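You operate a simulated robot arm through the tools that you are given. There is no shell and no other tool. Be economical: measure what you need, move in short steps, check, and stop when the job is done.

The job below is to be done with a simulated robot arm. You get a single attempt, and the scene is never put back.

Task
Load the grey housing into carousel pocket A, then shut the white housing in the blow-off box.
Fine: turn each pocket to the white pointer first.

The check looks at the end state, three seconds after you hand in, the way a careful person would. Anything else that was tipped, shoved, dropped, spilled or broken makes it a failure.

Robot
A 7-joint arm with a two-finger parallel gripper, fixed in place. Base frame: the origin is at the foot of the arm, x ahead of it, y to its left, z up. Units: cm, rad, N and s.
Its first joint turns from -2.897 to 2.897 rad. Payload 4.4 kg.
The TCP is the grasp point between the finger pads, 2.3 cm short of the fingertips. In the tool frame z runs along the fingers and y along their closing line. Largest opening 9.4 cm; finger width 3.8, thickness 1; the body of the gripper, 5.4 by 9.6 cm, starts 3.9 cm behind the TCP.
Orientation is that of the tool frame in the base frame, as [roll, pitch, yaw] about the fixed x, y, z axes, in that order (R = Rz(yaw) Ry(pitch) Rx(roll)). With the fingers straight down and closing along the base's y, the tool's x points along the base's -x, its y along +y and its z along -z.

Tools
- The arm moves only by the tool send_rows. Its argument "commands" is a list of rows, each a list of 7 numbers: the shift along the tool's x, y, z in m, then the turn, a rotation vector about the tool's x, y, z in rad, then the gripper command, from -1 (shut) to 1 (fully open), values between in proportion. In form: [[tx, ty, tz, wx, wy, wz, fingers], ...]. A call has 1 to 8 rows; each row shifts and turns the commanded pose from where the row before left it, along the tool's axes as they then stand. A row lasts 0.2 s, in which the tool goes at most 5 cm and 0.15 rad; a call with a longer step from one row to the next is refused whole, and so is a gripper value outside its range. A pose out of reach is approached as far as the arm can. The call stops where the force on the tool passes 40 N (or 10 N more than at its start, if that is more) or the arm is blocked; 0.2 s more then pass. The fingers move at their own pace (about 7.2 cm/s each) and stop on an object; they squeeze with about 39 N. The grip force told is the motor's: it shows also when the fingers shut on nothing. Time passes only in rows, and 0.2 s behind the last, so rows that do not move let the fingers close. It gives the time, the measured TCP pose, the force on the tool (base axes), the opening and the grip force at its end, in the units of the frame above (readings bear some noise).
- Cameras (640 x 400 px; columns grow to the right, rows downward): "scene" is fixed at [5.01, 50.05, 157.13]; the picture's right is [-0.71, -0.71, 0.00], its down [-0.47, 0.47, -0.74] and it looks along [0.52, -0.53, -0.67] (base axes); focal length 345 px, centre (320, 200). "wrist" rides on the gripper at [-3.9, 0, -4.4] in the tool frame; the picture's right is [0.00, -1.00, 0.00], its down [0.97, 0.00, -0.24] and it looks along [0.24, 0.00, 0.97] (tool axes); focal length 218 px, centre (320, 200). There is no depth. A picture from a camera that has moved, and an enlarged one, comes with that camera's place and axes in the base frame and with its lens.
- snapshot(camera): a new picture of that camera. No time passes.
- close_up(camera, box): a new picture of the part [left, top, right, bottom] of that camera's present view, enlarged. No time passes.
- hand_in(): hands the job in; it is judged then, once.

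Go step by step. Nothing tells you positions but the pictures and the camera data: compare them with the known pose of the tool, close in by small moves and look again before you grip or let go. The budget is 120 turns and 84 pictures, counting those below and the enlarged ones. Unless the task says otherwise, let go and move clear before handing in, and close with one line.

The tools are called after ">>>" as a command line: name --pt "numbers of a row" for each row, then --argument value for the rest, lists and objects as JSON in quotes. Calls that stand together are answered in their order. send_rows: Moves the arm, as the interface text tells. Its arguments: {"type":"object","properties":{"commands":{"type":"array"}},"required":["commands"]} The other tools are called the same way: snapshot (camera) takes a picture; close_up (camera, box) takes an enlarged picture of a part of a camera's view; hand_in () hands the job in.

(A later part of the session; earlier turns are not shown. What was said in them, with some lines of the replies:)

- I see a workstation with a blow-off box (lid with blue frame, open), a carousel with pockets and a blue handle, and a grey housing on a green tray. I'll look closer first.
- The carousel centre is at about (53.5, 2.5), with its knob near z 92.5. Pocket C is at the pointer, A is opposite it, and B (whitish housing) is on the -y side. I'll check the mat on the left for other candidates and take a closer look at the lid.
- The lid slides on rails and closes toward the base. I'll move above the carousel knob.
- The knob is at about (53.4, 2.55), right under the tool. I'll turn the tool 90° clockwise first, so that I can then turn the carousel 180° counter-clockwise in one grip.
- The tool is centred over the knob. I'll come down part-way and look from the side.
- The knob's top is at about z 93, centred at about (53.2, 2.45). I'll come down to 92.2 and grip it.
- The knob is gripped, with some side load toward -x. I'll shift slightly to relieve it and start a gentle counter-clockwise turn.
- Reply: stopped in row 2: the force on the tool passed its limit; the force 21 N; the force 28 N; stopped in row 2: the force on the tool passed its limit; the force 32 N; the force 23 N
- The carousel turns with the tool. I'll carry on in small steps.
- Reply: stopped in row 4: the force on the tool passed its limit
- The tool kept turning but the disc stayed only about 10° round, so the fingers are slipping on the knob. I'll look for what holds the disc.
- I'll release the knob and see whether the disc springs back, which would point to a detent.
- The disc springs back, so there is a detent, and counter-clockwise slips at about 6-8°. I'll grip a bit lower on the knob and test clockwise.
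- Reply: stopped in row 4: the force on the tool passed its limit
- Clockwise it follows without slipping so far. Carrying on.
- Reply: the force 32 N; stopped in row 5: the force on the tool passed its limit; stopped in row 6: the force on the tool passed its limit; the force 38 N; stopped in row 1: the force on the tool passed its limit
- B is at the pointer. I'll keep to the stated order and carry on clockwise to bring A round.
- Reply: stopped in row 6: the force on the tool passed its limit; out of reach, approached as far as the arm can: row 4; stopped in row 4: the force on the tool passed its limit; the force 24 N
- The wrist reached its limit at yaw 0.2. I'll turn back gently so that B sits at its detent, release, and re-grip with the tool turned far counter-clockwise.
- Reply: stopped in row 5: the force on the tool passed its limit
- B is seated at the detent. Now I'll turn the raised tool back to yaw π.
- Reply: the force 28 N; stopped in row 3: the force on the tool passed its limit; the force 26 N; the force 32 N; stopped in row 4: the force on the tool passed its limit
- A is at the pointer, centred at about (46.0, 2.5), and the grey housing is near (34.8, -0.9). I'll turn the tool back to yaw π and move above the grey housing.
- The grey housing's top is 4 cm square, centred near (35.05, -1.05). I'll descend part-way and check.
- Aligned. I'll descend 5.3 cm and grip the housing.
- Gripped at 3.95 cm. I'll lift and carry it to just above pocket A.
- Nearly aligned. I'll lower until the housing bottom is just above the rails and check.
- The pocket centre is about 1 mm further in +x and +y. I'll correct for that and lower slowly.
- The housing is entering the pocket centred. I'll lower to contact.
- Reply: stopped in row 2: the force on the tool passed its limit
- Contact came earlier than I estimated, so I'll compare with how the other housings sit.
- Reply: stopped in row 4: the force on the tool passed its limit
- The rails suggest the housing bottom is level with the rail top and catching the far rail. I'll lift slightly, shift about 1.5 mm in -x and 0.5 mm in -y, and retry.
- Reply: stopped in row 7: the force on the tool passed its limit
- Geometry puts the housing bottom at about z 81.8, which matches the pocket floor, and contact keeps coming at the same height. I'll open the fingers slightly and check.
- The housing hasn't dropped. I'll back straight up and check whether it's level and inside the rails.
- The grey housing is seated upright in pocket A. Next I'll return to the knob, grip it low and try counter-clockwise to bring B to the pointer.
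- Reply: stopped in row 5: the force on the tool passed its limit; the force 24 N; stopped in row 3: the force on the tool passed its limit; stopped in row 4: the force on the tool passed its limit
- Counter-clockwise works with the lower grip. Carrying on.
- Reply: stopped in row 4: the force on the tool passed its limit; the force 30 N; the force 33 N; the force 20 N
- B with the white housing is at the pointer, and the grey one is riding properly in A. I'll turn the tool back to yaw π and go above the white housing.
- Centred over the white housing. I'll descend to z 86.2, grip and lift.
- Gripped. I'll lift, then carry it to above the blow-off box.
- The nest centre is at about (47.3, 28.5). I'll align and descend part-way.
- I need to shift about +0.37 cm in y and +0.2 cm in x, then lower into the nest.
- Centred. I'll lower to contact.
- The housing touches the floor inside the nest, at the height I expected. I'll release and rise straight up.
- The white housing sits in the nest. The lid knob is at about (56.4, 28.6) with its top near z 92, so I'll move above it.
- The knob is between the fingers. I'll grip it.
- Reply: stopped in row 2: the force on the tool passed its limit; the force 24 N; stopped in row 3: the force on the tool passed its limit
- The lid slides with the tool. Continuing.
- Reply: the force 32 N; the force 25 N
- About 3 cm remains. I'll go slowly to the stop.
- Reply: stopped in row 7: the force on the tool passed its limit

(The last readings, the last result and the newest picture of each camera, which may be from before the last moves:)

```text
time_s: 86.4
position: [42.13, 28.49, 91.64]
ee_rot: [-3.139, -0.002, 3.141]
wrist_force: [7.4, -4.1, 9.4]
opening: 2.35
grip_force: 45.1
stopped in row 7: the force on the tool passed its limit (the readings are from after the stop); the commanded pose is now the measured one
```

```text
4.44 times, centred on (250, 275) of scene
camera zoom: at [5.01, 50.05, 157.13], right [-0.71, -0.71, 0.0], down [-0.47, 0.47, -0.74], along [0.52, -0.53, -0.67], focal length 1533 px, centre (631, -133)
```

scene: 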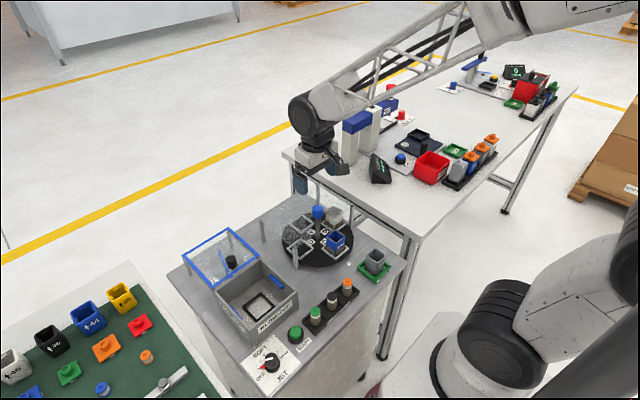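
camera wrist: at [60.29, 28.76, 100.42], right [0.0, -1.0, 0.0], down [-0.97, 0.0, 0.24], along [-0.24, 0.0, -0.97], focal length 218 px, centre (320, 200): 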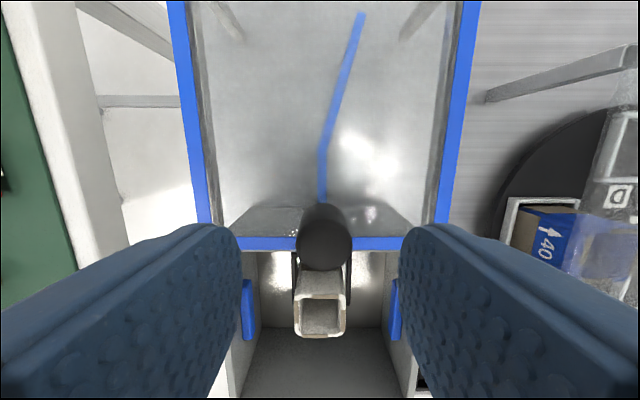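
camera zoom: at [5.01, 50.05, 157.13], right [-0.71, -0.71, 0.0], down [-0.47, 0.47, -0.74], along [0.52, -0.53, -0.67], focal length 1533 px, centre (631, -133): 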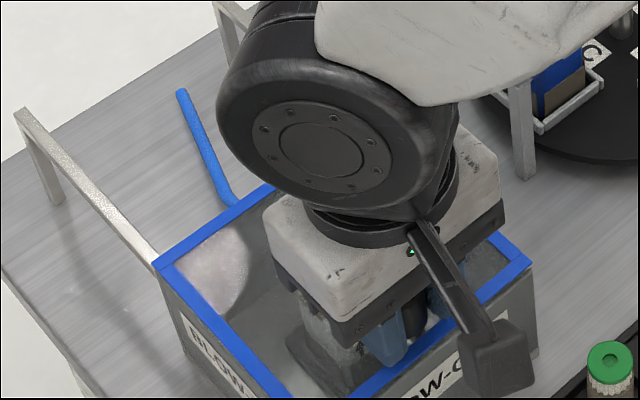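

It seems to have reached its stop. I'll push gently once more to confirm, then release and look.

>>> send_rows --pt "0.002 0 0 0 0 0 -1" --pt "0.002 0 0 0 0 0 -1" --pt "0.002 0 0 0 0 0 -1"

>>> send_rows --pt "0 0 0 0 0 0 -0.2" --pt "0 0 0 0 0 0 0" --pt "0 0 0 0 0 0 0.1" --pt "0 0 -0.03 0 0 0 0.1" --pt "0 0 -0.05 0 0 0 0.1" --pt "0 0 -0.05 0 0 0 0.1" --pt "0 0 -0.04 0 0 0 0.1" --pt "-0.03 0 0 0 0 0 0.1"

>>> snapshot --camera "wrist"

>>> snapshot --camera "scene"

```text
time_s: 87.2
position: [41.34, 28.45, 91.73]
ee_rot: [-3.139, -0.004, -3.14]
wrist_force: [30.6, -9.2, -7.2]
opening: 2.4
grip_force: 45.3
```

```text
time_s: 89.0
position: [44.37, 28.63, 108.81]
ee_rot: [-3.137, -0.004, -3.141]
wrist_force: [0.0, 0.2, -0.4]
opening: 5.15
grip_force: 0.0
```

```text
9 pictures are left
camera wrist: at [48.19, 28.81, 113.13], right [0.0, -1.0, 0.0], down [-0.97, 0.0, 0.24], along [-0.24, 0.0, -0.97], focal length 218 px, centre (320, 200)
```

wrist: 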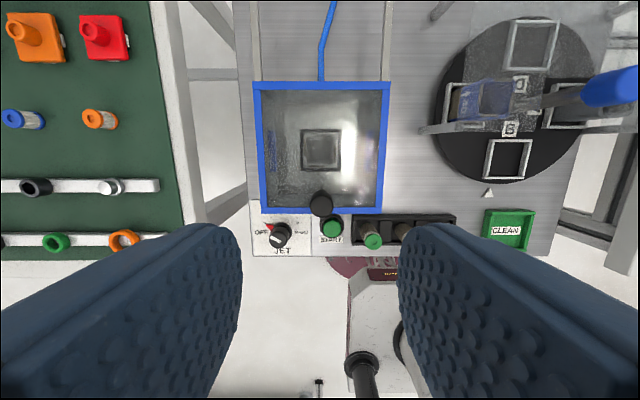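

```text
8 pictures are left
```

scene: 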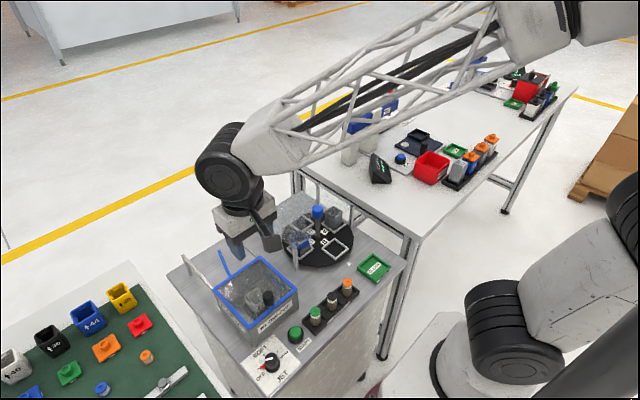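

>>> close_up --camera "scene" --box '[200, 245, 310, 345]'

>>> close_up --camera "wrist" --box '[235, 70, 405, 230]'

```text
4.00 times, centred on (255, 295) of scene
camera zoom: at [5.01, 50.05, 157.13], right [-0.71, -0.71, 0.0], down [-0.47, 0.47, -0.74], along [0.52, -0.53, -0.67], focal length 1380 px, centre (580, -180)
```

zoom: 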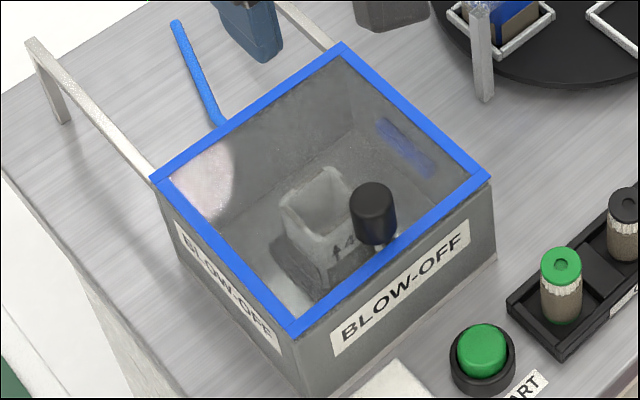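

```text
2.50 times, centred on (320, 150) of wrist
camera zoom: at [48.19, 28.81, 113.13], right [0.0, -1.0, 0.0], down [-0.97, 0.0, 0.24], along [-0.24, 0.0, -0.97], focal length 546 px, centre (320, 325)
```

zoom: 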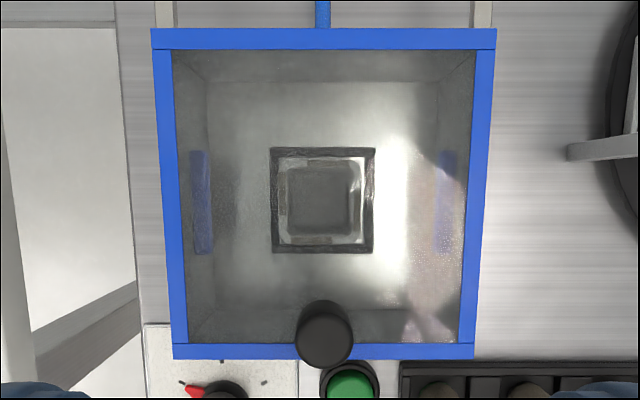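

The lid sits flush over the box, with the white housing in the nest. One last look at the carousel.

>>> close_up --camera "scene" --box '[280, 195, 400, 290]'

```text
4.21 times, centred on (340, 242) of scene
camera zoom: at [5.01, 50.05, 157.13], right [-0.71, -0.71, 0.0], down [-0.47, 0.47, -0.74], along [0.52, -0.53, -0.67], focal length 1452 px, centre (236, 21)
```

zoom: 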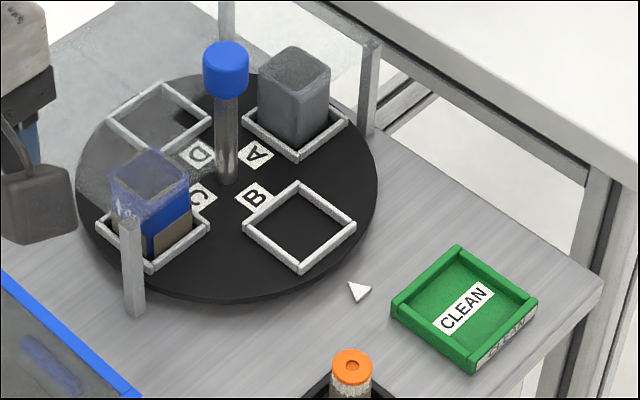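

Grey is upright in pocket A, blue is still in C, B is empty at the pointer, and the arm is clear. I'm handing in.

>>> hand_in

```text
The job is handed in.
```

The grey housing is loaded in carousel pocket A, and the white housing is in the blow-off box with the lid shut. I turned each pocket to the white pointer before using it.
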